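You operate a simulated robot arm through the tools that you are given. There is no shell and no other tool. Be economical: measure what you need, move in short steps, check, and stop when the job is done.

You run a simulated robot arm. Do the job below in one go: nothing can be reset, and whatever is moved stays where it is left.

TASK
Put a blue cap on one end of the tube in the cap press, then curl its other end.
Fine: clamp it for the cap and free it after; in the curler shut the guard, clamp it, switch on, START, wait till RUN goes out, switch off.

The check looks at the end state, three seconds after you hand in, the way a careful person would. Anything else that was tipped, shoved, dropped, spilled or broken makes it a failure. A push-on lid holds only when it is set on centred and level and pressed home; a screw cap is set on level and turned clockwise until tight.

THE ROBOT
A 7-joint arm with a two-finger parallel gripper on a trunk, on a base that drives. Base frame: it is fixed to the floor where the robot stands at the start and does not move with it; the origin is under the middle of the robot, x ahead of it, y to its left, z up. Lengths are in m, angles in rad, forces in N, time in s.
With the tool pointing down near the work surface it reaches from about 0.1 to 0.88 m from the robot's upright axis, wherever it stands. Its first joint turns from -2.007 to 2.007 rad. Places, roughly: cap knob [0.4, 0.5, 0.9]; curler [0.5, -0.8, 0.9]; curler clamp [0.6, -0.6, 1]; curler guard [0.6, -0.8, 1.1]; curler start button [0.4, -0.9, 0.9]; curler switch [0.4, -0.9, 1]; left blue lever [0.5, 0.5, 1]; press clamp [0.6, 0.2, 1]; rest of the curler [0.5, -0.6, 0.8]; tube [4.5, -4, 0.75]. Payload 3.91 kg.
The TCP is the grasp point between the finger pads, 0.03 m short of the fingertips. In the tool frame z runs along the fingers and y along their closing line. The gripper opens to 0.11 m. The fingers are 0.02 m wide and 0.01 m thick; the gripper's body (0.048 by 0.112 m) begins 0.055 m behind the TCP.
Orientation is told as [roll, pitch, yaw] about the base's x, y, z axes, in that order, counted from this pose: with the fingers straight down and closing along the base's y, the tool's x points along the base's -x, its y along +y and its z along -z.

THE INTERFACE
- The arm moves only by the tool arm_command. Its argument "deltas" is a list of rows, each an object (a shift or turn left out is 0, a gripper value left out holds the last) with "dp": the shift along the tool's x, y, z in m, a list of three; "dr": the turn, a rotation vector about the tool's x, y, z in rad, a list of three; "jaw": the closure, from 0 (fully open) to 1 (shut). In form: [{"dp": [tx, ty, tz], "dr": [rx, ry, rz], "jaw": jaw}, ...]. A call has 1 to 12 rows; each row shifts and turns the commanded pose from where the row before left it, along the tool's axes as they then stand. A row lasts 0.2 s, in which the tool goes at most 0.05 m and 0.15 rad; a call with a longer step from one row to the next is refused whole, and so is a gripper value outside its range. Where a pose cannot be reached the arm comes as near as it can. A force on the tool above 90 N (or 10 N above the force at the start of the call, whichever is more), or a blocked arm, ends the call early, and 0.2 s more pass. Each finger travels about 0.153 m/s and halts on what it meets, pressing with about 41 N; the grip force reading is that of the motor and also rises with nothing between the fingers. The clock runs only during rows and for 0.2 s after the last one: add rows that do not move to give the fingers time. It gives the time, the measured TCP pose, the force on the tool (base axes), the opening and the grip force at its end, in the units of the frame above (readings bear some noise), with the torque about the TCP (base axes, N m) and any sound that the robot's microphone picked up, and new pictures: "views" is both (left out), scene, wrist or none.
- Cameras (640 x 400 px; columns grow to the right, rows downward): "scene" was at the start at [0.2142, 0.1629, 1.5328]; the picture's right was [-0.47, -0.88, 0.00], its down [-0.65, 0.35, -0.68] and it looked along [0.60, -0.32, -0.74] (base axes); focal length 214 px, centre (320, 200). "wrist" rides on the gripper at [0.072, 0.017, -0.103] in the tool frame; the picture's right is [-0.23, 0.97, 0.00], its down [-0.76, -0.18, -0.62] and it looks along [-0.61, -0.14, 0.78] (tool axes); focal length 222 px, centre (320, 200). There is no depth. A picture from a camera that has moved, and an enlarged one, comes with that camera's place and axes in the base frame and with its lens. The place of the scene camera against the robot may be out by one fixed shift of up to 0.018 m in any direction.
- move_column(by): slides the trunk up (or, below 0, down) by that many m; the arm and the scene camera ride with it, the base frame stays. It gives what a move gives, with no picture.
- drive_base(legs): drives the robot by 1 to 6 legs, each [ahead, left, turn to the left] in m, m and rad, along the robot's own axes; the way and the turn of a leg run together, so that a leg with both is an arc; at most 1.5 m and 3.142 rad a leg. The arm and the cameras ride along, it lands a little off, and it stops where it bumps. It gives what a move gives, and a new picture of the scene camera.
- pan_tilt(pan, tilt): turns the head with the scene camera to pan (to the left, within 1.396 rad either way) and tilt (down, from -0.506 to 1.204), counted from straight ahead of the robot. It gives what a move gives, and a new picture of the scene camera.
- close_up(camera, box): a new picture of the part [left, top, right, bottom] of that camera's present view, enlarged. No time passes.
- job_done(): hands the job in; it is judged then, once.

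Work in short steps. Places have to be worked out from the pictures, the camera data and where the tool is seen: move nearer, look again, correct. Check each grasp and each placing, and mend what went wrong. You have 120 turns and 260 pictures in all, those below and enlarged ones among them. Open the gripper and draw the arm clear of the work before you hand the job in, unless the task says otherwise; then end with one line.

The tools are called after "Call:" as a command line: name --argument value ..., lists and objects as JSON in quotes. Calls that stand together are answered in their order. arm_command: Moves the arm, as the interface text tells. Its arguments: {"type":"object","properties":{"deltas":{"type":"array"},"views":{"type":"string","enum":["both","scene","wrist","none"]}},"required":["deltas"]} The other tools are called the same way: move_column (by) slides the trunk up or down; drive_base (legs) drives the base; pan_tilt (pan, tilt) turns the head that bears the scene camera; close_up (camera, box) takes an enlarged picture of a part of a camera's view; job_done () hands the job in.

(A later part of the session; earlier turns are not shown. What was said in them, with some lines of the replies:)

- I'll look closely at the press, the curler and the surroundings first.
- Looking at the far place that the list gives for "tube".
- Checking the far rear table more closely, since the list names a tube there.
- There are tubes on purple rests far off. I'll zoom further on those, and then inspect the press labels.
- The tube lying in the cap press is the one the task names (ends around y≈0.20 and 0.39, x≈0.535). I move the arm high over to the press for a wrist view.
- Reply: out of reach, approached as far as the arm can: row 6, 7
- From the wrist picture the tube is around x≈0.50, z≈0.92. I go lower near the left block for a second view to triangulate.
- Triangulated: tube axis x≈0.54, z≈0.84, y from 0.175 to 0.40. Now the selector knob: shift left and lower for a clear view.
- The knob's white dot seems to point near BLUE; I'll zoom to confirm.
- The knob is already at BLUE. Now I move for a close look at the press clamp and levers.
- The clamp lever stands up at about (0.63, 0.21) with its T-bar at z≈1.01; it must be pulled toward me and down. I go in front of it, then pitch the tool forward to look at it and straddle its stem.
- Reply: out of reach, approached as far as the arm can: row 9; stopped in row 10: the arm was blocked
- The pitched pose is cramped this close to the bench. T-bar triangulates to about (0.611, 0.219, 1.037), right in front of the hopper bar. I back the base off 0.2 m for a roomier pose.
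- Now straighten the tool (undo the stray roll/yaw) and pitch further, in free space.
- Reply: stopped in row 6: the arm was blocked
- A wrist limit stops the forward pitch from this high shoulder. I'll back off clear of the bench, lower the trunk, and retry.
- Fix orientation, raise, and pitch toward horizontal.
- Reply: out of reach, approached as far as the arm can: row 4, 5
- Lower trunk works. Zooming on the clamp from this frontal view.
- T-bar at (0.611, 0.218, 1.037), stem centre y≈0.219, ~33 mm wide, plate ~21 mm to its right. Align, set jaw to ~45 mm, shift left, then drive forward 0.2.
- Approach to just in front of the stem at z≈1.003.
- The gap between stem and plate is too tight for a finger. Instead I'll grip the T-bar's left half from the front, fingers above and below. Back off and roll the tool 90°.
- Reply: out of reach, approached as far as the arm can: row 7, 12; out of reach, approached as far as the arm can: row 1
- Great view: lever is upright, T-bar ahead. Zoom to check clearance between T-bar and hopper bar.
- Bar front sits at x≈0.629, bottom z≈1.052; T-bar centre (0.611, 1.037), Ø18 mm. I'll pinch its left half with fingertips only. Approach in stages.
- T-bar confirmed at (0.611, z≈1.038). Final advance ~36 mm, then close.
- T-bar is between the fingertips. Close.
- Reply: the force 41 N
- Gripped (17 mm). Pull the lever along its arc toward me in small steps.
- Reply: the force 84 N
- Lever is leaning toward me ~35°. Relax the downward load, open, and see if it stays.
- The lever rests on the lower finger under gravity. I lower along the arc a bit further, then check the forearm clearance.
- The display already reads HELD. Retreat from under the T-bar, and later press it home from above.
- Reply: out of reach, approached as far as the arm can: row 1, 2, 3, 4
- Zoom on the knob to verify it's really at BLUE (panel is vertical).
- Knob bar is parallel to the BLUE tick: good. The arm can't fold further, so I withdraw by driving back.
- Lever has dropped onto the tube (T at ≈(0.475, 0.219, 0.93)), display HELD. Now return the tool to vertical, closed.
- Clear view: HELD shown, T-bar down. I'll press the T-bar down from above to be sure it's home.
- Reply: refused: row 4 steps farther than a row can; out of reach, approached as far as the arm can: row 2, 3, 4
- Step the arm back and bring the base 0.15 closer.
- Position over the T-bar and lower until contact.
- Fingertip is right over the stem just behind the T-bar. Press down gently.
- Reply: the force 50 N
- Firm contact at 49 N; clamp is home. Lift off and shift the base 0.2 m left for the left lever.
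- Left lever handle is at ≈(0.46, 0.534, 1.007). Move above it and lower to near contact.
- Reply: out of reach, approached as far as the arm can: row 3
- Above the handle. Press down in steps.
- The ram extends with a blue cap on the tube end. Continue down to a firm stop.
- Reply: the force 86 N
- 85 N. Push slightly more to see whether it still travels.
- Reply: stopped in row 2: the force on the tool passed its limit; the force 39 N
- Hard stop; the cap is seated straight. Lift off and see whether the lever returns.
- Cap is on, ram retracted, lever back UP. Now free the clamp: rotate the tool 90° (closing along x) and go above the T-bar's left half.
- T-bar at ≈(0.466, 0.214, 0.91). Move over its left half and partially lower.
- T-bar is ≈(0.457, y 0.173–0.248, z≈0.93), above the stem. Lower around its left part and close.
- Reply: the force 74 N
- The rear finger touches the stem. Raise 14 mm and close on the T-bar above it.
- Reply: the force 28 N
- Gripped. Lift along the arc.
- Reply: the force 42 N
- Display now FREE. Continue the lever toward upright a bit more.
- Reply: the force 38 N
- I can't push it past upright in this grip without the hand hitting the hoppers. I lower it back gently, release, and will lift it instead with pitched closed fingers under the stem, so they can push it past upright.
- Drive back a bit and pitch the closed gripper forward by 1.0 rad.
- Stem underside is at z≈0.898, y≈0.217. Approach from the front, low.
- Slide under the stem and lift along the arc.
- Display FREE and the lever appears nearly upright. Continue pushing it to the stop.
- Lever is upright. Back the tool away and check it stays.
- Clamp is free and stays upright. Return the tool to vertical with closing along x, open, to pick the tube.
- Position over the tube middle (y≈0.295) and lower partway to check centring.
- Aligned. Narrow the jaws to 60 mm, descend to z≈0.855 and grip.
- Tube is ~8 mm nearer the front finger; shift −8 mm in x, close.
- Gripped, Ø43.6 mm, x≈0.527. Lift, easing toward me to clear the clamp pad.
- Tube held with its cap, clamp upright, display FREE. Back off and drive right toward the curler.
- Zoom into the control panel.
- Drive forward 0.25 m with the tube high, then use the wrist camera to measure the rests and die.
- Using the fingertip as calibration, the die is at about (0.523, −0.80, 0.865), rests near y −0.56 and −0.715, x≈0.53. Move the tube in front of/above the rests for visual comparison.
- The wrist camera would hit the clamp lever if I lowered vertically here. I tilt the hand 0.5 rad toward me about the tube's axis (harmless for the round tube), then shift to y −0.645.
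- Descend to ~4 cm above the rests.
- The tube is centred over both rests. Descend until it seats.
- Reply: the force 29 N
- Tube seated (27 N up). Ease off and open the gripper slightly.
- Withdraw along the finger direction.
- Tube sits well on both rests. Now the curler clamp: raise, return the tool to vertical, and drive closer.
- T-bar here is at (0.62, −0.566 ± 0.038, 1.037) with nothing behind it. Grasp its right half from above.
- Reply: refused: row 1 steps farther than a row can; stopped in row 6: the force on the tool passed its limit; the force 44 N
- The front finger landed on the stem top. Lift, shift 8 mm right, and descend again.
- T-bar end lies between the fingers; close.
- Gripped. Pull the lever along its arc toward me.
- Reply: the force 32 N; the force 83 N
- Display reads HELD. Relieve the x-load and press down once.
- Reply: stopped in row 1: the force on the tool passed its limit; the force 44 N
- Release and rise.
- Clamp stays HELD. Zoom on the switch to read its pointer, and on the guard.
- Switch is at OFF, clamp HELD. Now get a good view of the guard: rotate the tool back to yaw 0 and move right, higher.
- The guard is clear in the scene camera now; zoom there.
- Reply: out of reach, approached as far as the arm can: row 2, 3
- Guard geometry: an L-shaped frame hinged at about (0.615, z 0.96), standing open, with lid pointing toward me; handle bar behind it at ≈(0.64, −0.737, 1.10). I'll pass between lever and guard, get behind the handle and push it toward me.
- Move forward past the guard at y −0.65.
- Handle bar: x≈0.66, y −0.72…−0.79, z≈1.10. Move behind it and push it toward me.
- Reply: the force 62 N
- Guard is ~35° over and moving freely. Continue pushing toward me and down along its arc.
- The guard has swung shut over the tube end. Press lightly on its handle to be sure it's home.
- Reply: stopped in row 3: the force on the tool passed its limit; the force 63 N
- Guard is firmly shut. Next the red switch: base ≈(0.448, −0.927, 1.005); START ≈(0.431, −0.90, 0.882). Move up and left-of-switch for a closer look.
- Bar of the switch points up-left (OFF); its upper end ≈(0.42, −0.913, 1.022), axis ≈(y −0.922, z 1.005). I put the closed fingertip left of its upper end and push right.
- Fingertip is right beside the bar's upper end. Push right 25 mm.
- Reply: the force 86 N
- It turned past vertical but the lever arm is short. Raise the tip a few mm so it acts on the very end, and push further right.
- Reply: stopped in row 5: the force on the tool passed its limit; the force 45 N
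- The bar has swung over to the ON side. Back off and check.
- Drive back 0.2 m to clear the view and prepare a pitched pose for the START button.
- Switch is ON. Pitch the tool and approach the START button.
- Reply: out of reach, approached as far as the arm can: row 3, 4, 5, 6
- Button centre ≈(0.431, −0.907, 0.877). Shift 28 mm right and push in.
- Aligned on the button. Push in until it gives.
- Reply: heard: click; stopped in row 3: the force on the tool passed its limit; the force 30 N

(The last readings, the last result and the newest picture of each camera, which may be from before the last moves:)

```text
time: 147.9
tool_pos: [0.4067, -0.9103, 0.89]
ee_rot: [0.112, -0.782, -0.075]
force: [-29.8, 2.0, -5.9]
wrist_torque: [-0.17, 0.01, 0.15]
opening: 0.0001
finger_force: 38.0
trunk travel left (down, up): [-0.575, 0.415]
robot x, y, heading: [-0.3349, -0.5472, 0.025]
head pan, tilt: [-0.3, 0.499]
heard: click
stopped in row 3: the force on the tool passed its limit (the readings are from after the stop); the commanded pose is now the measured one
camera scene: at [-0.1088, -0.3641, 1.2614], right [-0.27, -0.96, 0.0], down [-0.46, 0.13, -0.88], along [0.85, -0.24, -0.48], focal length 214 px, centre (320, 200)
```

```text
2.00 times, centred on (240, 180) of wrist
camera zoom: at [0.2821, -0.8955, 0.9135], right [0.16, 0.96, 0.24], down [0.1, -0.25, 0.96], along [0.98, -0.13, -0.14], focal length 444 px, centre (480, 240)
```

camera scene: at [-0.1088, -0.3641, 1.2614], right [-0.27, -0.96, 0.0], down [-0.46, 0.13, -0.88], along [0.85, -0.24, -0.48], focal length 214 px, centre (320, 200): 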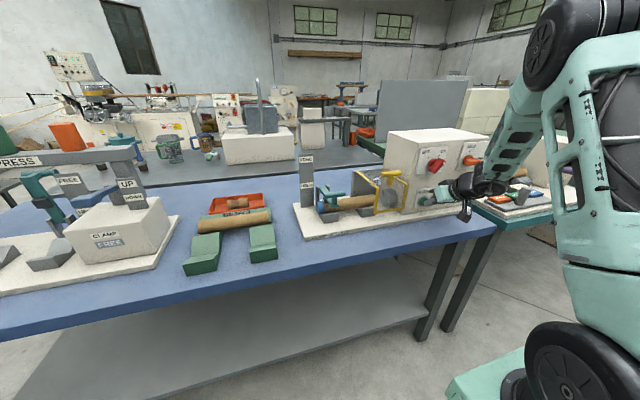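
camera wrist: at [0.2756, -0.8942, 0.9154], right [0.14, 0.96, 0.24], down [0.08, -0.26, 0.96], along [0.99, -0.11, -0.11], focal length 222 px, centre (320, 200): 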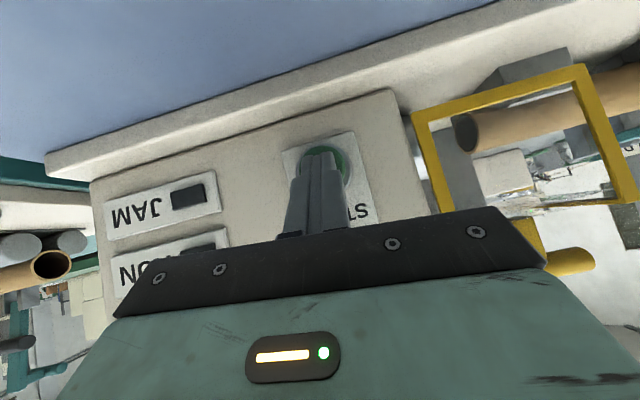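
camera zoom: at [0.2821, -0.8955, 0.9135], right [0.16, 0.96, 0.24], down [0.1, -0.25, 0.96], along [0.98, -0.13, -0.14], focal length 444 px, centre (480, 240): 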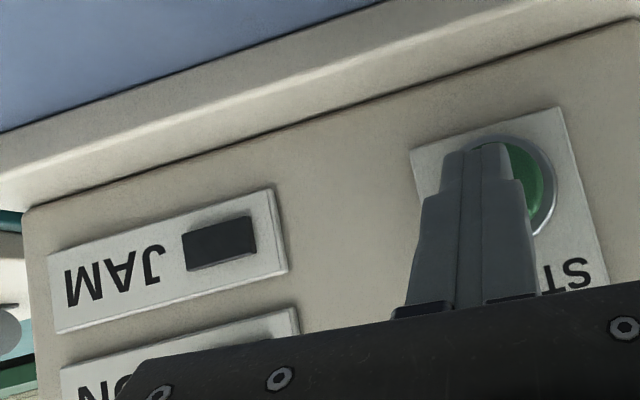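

Heard a click. Withdraw and watch the RUN and JAM lamps.

Call:
arm_command --deltas '[{"dp": [0, 0, -0.04]}, {"dp": [0, 0.02, -0.04]}, {"dp": [0, 0, 0]}]' --views "wrist"

Call:
close_up --camera "wrist" --box '[100, 60, 580, 280]'

Call:
close_up --camera "scene" --box '[350, 130, 500, 230]'

```text
time: 148.7
tool_pos: [0.3576, -0.8926, 0.9503]
ee_rot: [0.115, -0.789, -0.071]
force: [0.8, -0.6, 0.0]
wrist_torque: [0.01, 0.0, 0.02]
opening: 0.0
finger_force: 37.6
trunk travel left (down, up): [-0.575, 0.415]
robot x, y, heading: [-0.3343, -0.5447, 0.019]
head pan, tilt: [-0.3, 0.499]
camera wrist: at [0.2326, -0.8787, 0.9736], right [0.15, 0.96, 0.24], down [0.09, -0.26, 0.96], along [0.98, -0.12, -0.13], focal length 222 px, centre (320, 200)
```

wrist: 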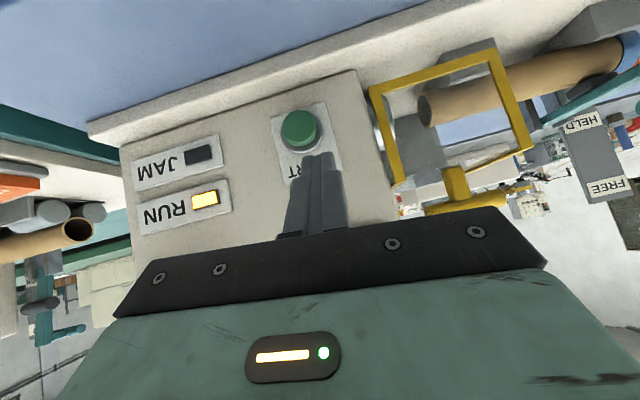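

```text
1.33 times, centred on (340, 170) of wrist
camera zoom: at [0.2326, -0.8787, 0.9736], right [0.15, 0.96, 0.24], down [0.09, -0.26, 0.96], along [0.98, -0.12, -0.13], focal length 296 px, centre (293, 240)
```

zoom: 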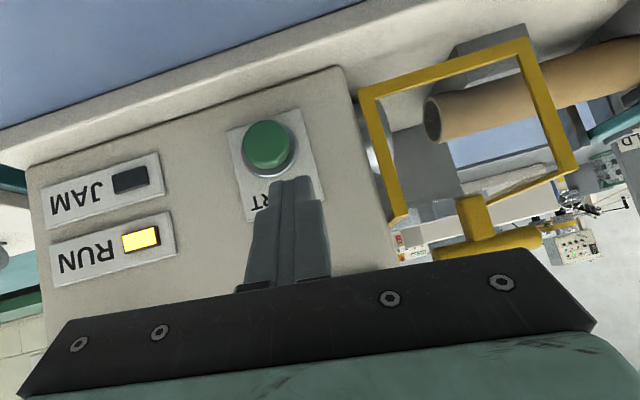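

```text
4.00 times, centred on (425, 180) of scene
camera zoom: at [-0.1056, -0.3645, 1.261], right [-0.27, -0.96, 0.0], down [-0.46, 0.13, -0.88], along [0.84, -0.24, -0.48], focal length 858 px, centre (-100, 280)
```

zoom: 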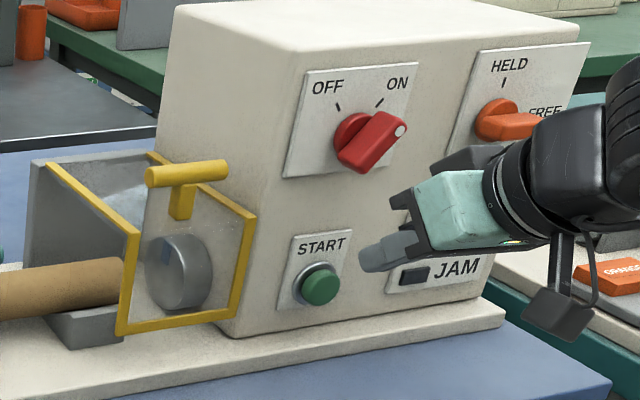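

RUN is lit. Wait and watch.

Call:
arm_command --deltas '[{"dp": [0, 0, 0]}, {"dp": [0, 0, 0]}, {"dp": [0, 0, 0]}, {"dp": [0, 0, 0]}, {"dp": [0, 0, 0]}, {"dp": [0, 0, 0]}, {"dp": [0, 0, 0]}, {"dp": [0, 0, 0]}, {"dp": [0, 0, 0]}, {"dp": [0, 0, 0]}, {"dp": [0, 0, 0]}, {"dp": [0, 0, 0]}]' --views "wrist"

```text
time: 151.3
tool_pos: [0.3578, -0.8932, 0.9489]
ee_rot: [0.116, -0.789, -0.073]
force: [0.4, -0.3, 0.5]
wrist_torque: [-0.01, 0.01, 0.0]
opening: 0.0
finger_force: 37.7
trunk travel left (down, up): [-0.575, 0.415]
robot x, y, heading: [-0.3317, -0.5414, 0.024]
head pan, tilt: [-0.3, 0.499]
camera wrist: at [0.2323, -0.8789, 0.9734], right [0.15, 0.96, 0.24], down [0.09, -0.26, 0.96], along [0.98, -0.12, -0.13], focal length 222 px, centre (320, 200)
```

wrist: 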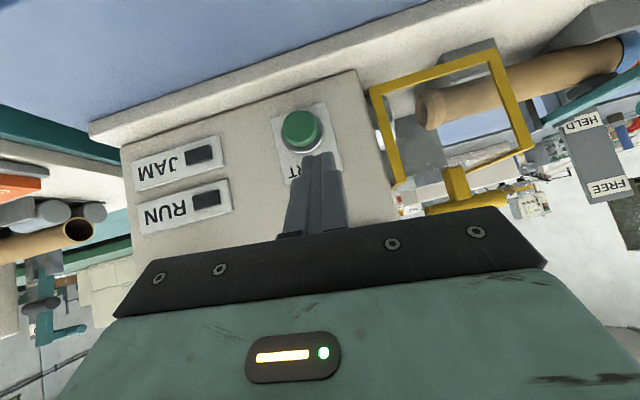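

RUN has gone out, no JAM. Check the tube end.

Call:
close_up --camera "wrist" --box '[360, 40, 560, 200]'

```text
2.50 times, centred on (460, 120) of wrist
camera zoom: at [0.2323, -0.8789, 0.9734], right [0.15, 0.96, 0.24], down [0.09, -0.26, 0.96], along [0.98, -0.12, -0.13], focal length 555 px, centre (-30, 400)
```

zoom: 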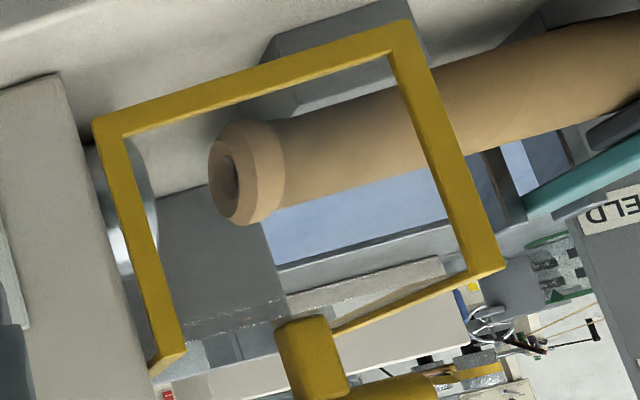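

The end is neatly curled. Now switch off: return the tool to vertical, back a bit, and reposition the base.

Call:
arm_command --deltas '[{"dp": [-0.02, 0, -0.045]}, {"dp": [-0.02, 0, -0.045]}, {"dp": [-0.03, 0, -0.03]}, {"dr": [0, 0.14, 0]}, {"dr": [0, 0.13, 0]}, {"dr": [0, 0.13, 0]}, {"dr": [0, 0.13, 0]}, {"dr": [0, 0.13, 0]}, {"dr": [0, 0.13, 0]}, {"dp": [0, 0, 0]}]' --views "none"

Call:
drive_base --legs '[[0.12, 0, 0]]'

```text
time: 153.5
tool_pos: [0.3215, -0.9037, 1.0832]
ee_rot: [0.08, 0.0, 0.009]
force: [0.6, 0.3, 0.1]
wrist_torque: [0.02, 0.0, -0.02]
opening: 0.0001
finger_force: 37.9
trunk travel left (down, up): [-0.575, 0.415]
robot x, y, heading: [-0.3332, -0.5464, 0.022]
head pan, tilt: [-0.3, 0.499]
```

```text
time: 154.7
tool_pos: [0.4356, -0.8999, 1.0827]
ee_rot: [0.087, 0.014, 0.01]
force: [-66.6, 6.7, -7.2]
wrist_torque: [-0.09, 0.89, 0.04]
opening: 0.0001
finger_force: 37.7
trunk travel left (down, up): [-0.575, 0.415]
robot x, y, heading: [-0.2152, -0.5391, 0.022]
head pan, tilt: [-0.3, 0.499]
camera scene: at [0.0119, -0.3608, 1.2614], right [-0.27, -0.96, 0.0], down [-0.46, 0.13, -0.88], along [0.85, -0.24, -0.48], focal length 214 px, centre (320, 200)
```

scene: 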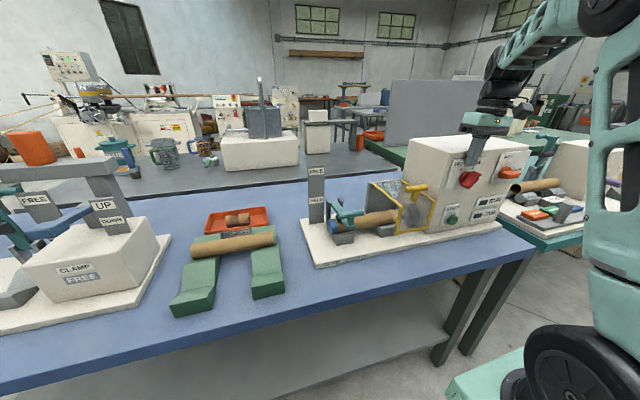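

The fingers are pressing on the panel; back off at once.

Call:
arm_command --deltas '[{"dp": [0.04, 0, 0], "dr": [-0.08, 0, 0]}, {"dp": [0, -0.035, -0.01]}, {"dp": [0, 0, 0]}]' --views "both"

Call:
close_up --camera "scene" --box '[280, 120, 540, 290]'

```text
time: 155.5
tool_pos: [0.3979, -0.9347, 1.0884]
ee_rot: [0.168, 0.016, 0.01]
force: [0.3, -0.3, -0.5]
wrist_torque: [-0.01, -0.01, -0.01]
opening: 0.0
finger_force: 37.5
trunk travel left (down, up): [-0.575, 0.415]
robot x, y, heading: [-0.211, -0.5399, 0.025]
head pan, tilt: [-0.3, 0.499]
camera scene: at [0.0147, -0.361, 1.261], right [-0.27, -0.96, 0.0], down [-0.46, 0.13, -0.88], along [0.84, -0.24, -0.48], focal length 214 px, centre (320, 200)
camera wrist: at [0.3276, -0.9358, 1.1937], right [0.22, 0.96, 0.16], down [0.77, -0.27, 0.57], along [0.59, 0.0, -0.8], focal length 222 px, centre (320, 200)
```

scene: 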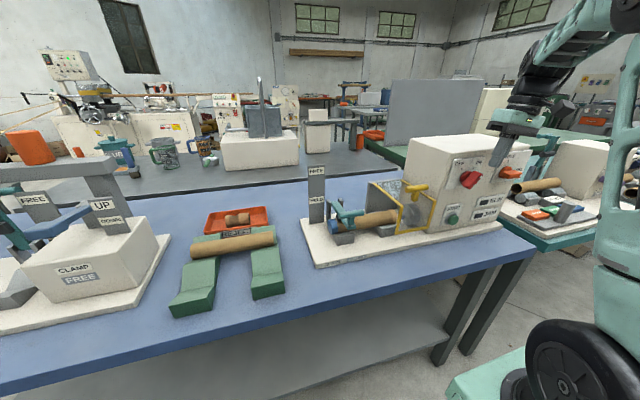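
wrist: 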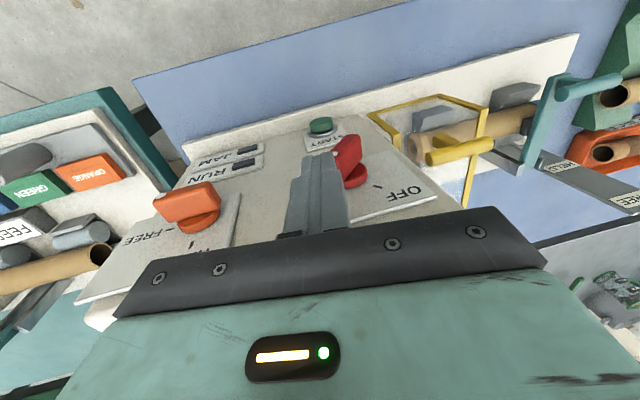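

```text
2.35 times, centred on (410, 205) of scene
camera zoom: at [0.0147, -0.361, 1.261], right [-0.27, -0.96, 0.0], down [-0.46, 0.13, -0.88], along [0.84, -0.24, -0.48], focal length 505 px, centre (108, 188)
```

zoom: 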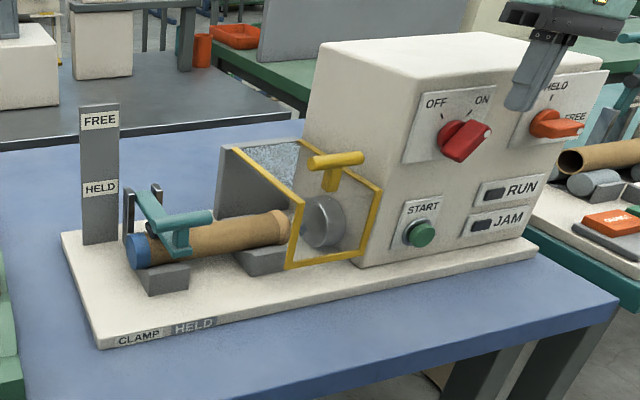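

Nothing moved. Straighten the tool and place the fingertip to the right of the switch bar's upper end.

Call:
arm_command --deltas '[{"dr": [0.15, 0, 0], "dp": [0, -0.01, 0]}, {"dr": [0.018, 0, 0], "dp": [-0.025, 0, 0]}, {"dp": [0, 0, 0.025]}, {"dp": [0, 0, 0.019]}, {"dp": [0, 0, 0]}]' --views "wrist"

Call:
close_up --camera "wrist" --box '[240, 80, 440, 220]'

```text
time: 156.7
tool_pos: [0.4238, -0.9476, 1.0424]
ee_rot: [0.0, 0.016, 0.012]
force: [0.1, -0.1, -0.1]
wrist_torque: [0.03, 0.03, -0.01]
opening: 0.0
finger_force: 37.7
trunk travel left (down, up): [-0.575, 0.415]
robot x, y, heading: [-0.2106, -0.5407, 0.025]
head pan, tilt: [-0.3, 0.499]
camera wrist: at [0.3522, -0.9311, 1.1465], right [0.22, 0.98, 0.0], down [0.77, -0.17, 0.61], along [0.6, -0.14, -0.79], focal length 222 px, centre (320, 200)
```

wrist: 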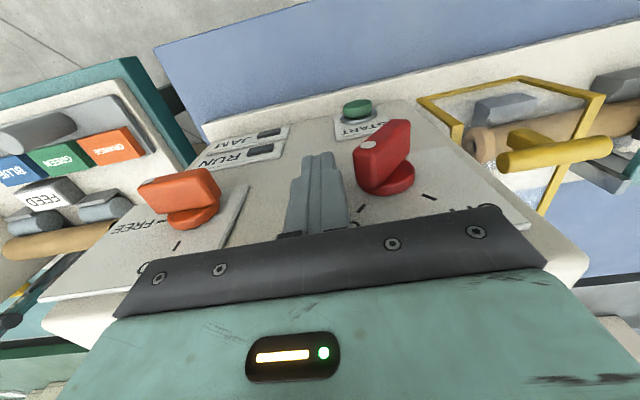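

```text
2.86 times, centred on (340, 150) of wrist
camera zoom: at [0.3522, -0.9311, 1.1465], right [0.22, 0.98, 0.0], down [0.77, -0.17, 0.61], along [0.6, -0.14, -0.79], focal length 635 px, centre (263, 343)
```

zoom: 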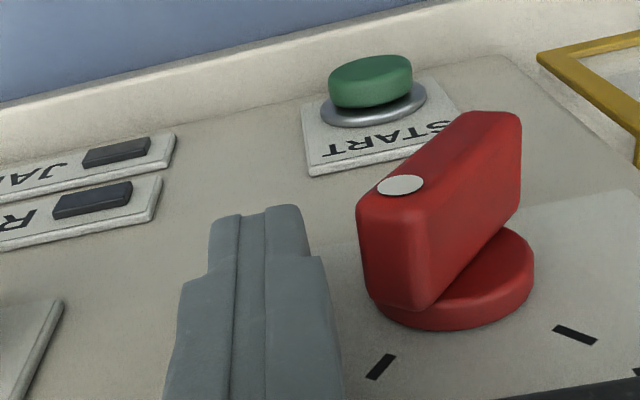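

Push left against the bar's upper end.

Call:
arm_command --deltas '[{"dp": [0, 0.012, 0]}, {"dp": [0, 0.012, 0]}, {"dp": [0, 0.01, 0]}, {"dp": [0, 0.006, 0]}, {"dp": [0, 0, 0]}]' --views "wrist"

Call:
close_up --camera "wrist" --box '[240, 80, 440, 220]'

```text
time: 157.9
tool_pos: [0.4207, -0.9216, 1.0411]
ee_rot: [-0.022, 0.006, -0.002]
force: [12.1, -79.4, 14.6]
wrist_torque: [-1.89, -0.18, -0.02]
opening: 0.0001
finger_force: 37.2
trunk travel left (down, up): [-0.575, 0.415]
robot x, y, heading: [-0.2113, -0.54, 0.028]
head pan, tilt: [-0.3, 0.499]
camera wrist: at [0.3487, -0.9023, 1.146], right [0.23, 0.97, -0.02], down [0.77, -0.17, 0.62], along [0.6, -0.16, -0.78], focal length 222 px, centre (320, 200)
```

wrist: 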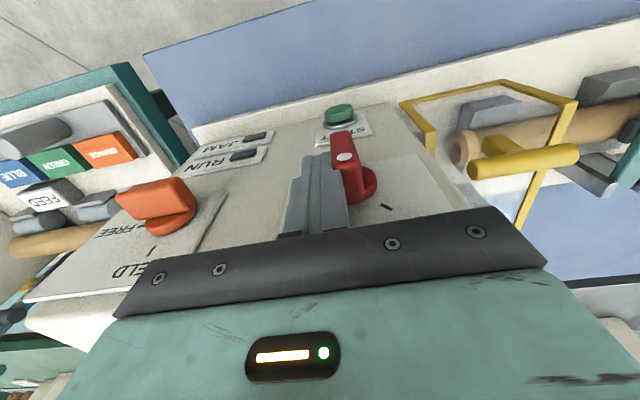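

```text
2.86 times, centred on (340, 150) of wrist
camera zoom: at [0.3487, -0.9023, 1.146], right [0.23, 0.97, -0.02], down [0.77, -0.17, 0.62], along [0.6, -0.16, -0.78], focal length 635 px, centre (263, 343)
```

zoom: 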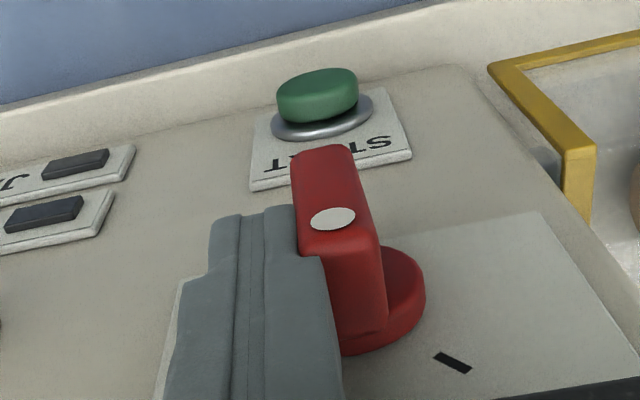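

Mirror of before: now near vertical. Back off, raise the tip slightly, and push the end further left.

Call:
arm_command --deltas '[{"dp": [0, -0.02, 0]}, {"dp": [0, 0, -0.007]}, {"dp": [0, 0.014, 0]}, {"dp": [0, 0.008, 0]}, {"dp": [0, 0.006, 0]}, {"dp": [0, 0.004, 0]}, {"dp": [0, 0, 0]}]' --views "wrist"

Call:
close_up --camera "wrist" --box '[240, 80, 440, 220]'

```text
time: 159.2
tool_pos: [0.4192, -0.9187, 1.052]
ee_rot: [-0.032, 0.001, -0.008]
force: [-1.4, -8.6, 5.9]
wrist_torque: [-0.18, 0.07, 0.05]
opening: 0.0
finger_force: 38.2
trunk travel left (down, up): [-0.575, 0.415]
robot x, y, heading: [-0.2136, -0.5422, 0.021]
head pan, tilt: [-0.3, 0.499]
stopped in row 6: the force on the tool passed its limit (the readings are from after the stop); the commanded pose is now the measured one
camera wrist: at [0.3467, -0.8975, 1.1553], right [0.24, 0.97, -0.03], down [0.76, -0.16, 0.63], along [0.6, -0.17, -0.78], focal length 222 px, centre (320, 200)
```

wrist: 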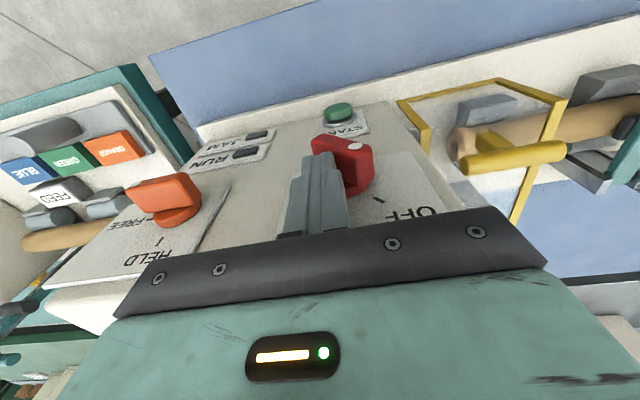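

```text
2.86 times, centred on (340, 150) of wrist
camera zoom: at [0.3467, -0.8975, 1.1553], right [0.24, 0.97, -0.03], down [0.76, -0.16, 0.63], along [0.6, -0.17, -0.78], focal length 635 px, centre (263, 343)
```

zoom: 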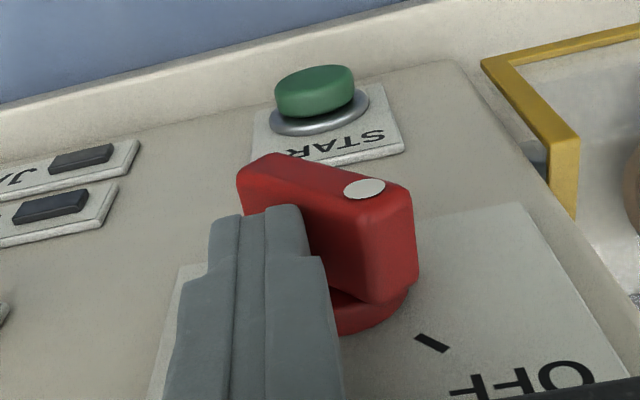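

The switch is back at OFF. Withdraw up and away, open the gripper, and drive back for a final look.

Call:
arm_command --deltas '[{"dp": [0, -0.012, 0]}, {"dp": [0.01, 0, -0.03]}, {"dp": [0.045, 0, -0.02]}, {"dp": [0.045, 0, -0.02], "jaw": 0.0}, {"dp": [0, 0, 0]}, {"dp": [0, 0, 0]}]' --views "none"

Call:
drive_base --legs '[[-0.25, 0, 0]]'

Call:
close_up --camera "scene" --box '[280, 130, 480, 255]'

Call:
close_up --camera "scene" --box '[395, 140, 465, 200]'

```text
time: 160.6
tool_pos: [0.3215, -0.9268, 1.123]
ee_rot: [-0.032, 0.004, -0.01]
force: [-0.4, -0.7, -0.7]
wrist_torque: [0.01, -0.02, 0.0]
opening: 0.1102
finger_force: 0.0
trunk travel left (down, up): [-0.575, 0.415]
robot x, y, heading: [-0.211, -0.5401, 0.02]
head pan, tilt: [-0.3, 0.499]
```

```text
time: 162.4
tool_pos: [0.0735, -0.9307, 1.1219]
ee_rot: [-0.031, 0.005, -0.004]
force: [-0.1, 0.3, 0.5]
wrist_torque: [0.01, 0.03, 0.01]
opening: 0.11
finger_force: 0.0
trunk travel left (down, up): [-0.575, 0.415]
robot x, y, heading: [-0.4587, -0.5503, 0.027]
head pan, tilt: [-0.3, 0.499]
camera scene: at [-0.2348, -0.3677, 1.261], right [-0.27, -0.96, 0.0], down [-0.46, 0.13, -0.88], along [0.85, -0.24, -0.48], focal length 214 px, centre (320, 200)
```

scene: 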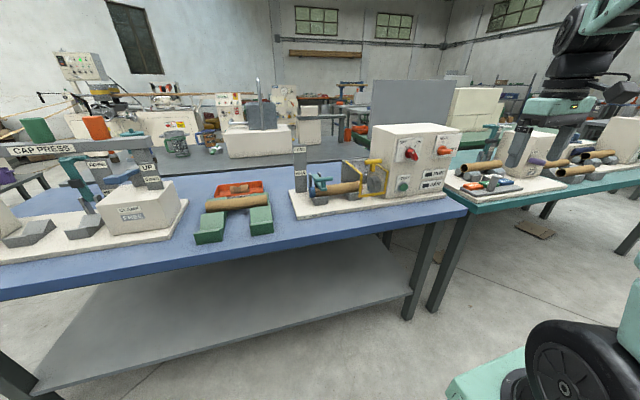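

```text
3.20 times, centred on (380, 192) of scene
camera zoom: at [-0.2348, -0.3677, 1.261], right [-0.27, -0.96, 0.0], down [-0.46, 0.13, -0.88], along [0.85, -0.24, -0.48], focal length 686 px, centre (128, 224)
```

zoom: 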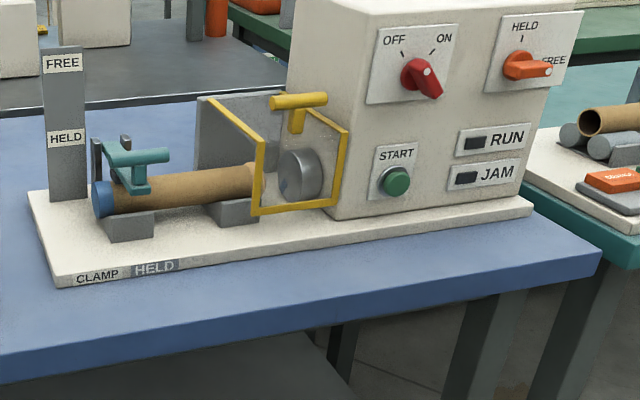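

```text
6.67 times, centred on (430, 170) of scene
camera zoom: at [-0.2348, -0.3677, 1.261], right [-0.27, -0.96, 0.0], down [-0.46, 0.13, -0.88], along [0.85, -0.24, -0.48], focal length 1430 px, centre (-413, 400)
```

zoom: 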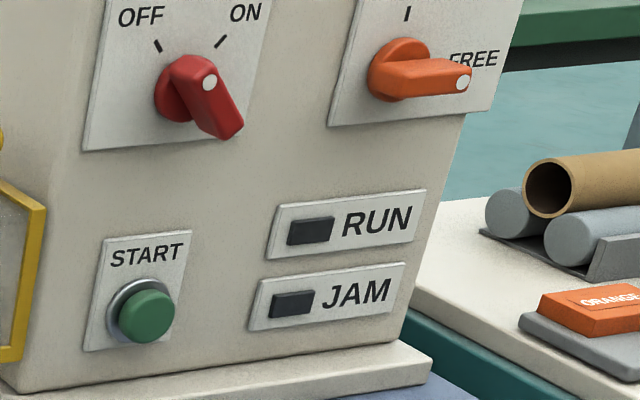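

Switch OFF, RUN/JAM dark, guard shut, tube capped and curled in the curler, and the press clamp free. The gripper is open and clear, so I hand the job in.

Call:
job_done

```text
The job is handed in.
```

The tube from the cap press now has a blue cap pressed on one end and its other end curled. It is still clamped in the curler with the guard shut and the switch off. The press clamp is free and the arm is clear. I used the tube that was lying in the press; your list put "tube" at [4.5, -4, 0.75], and I didn't touch those.
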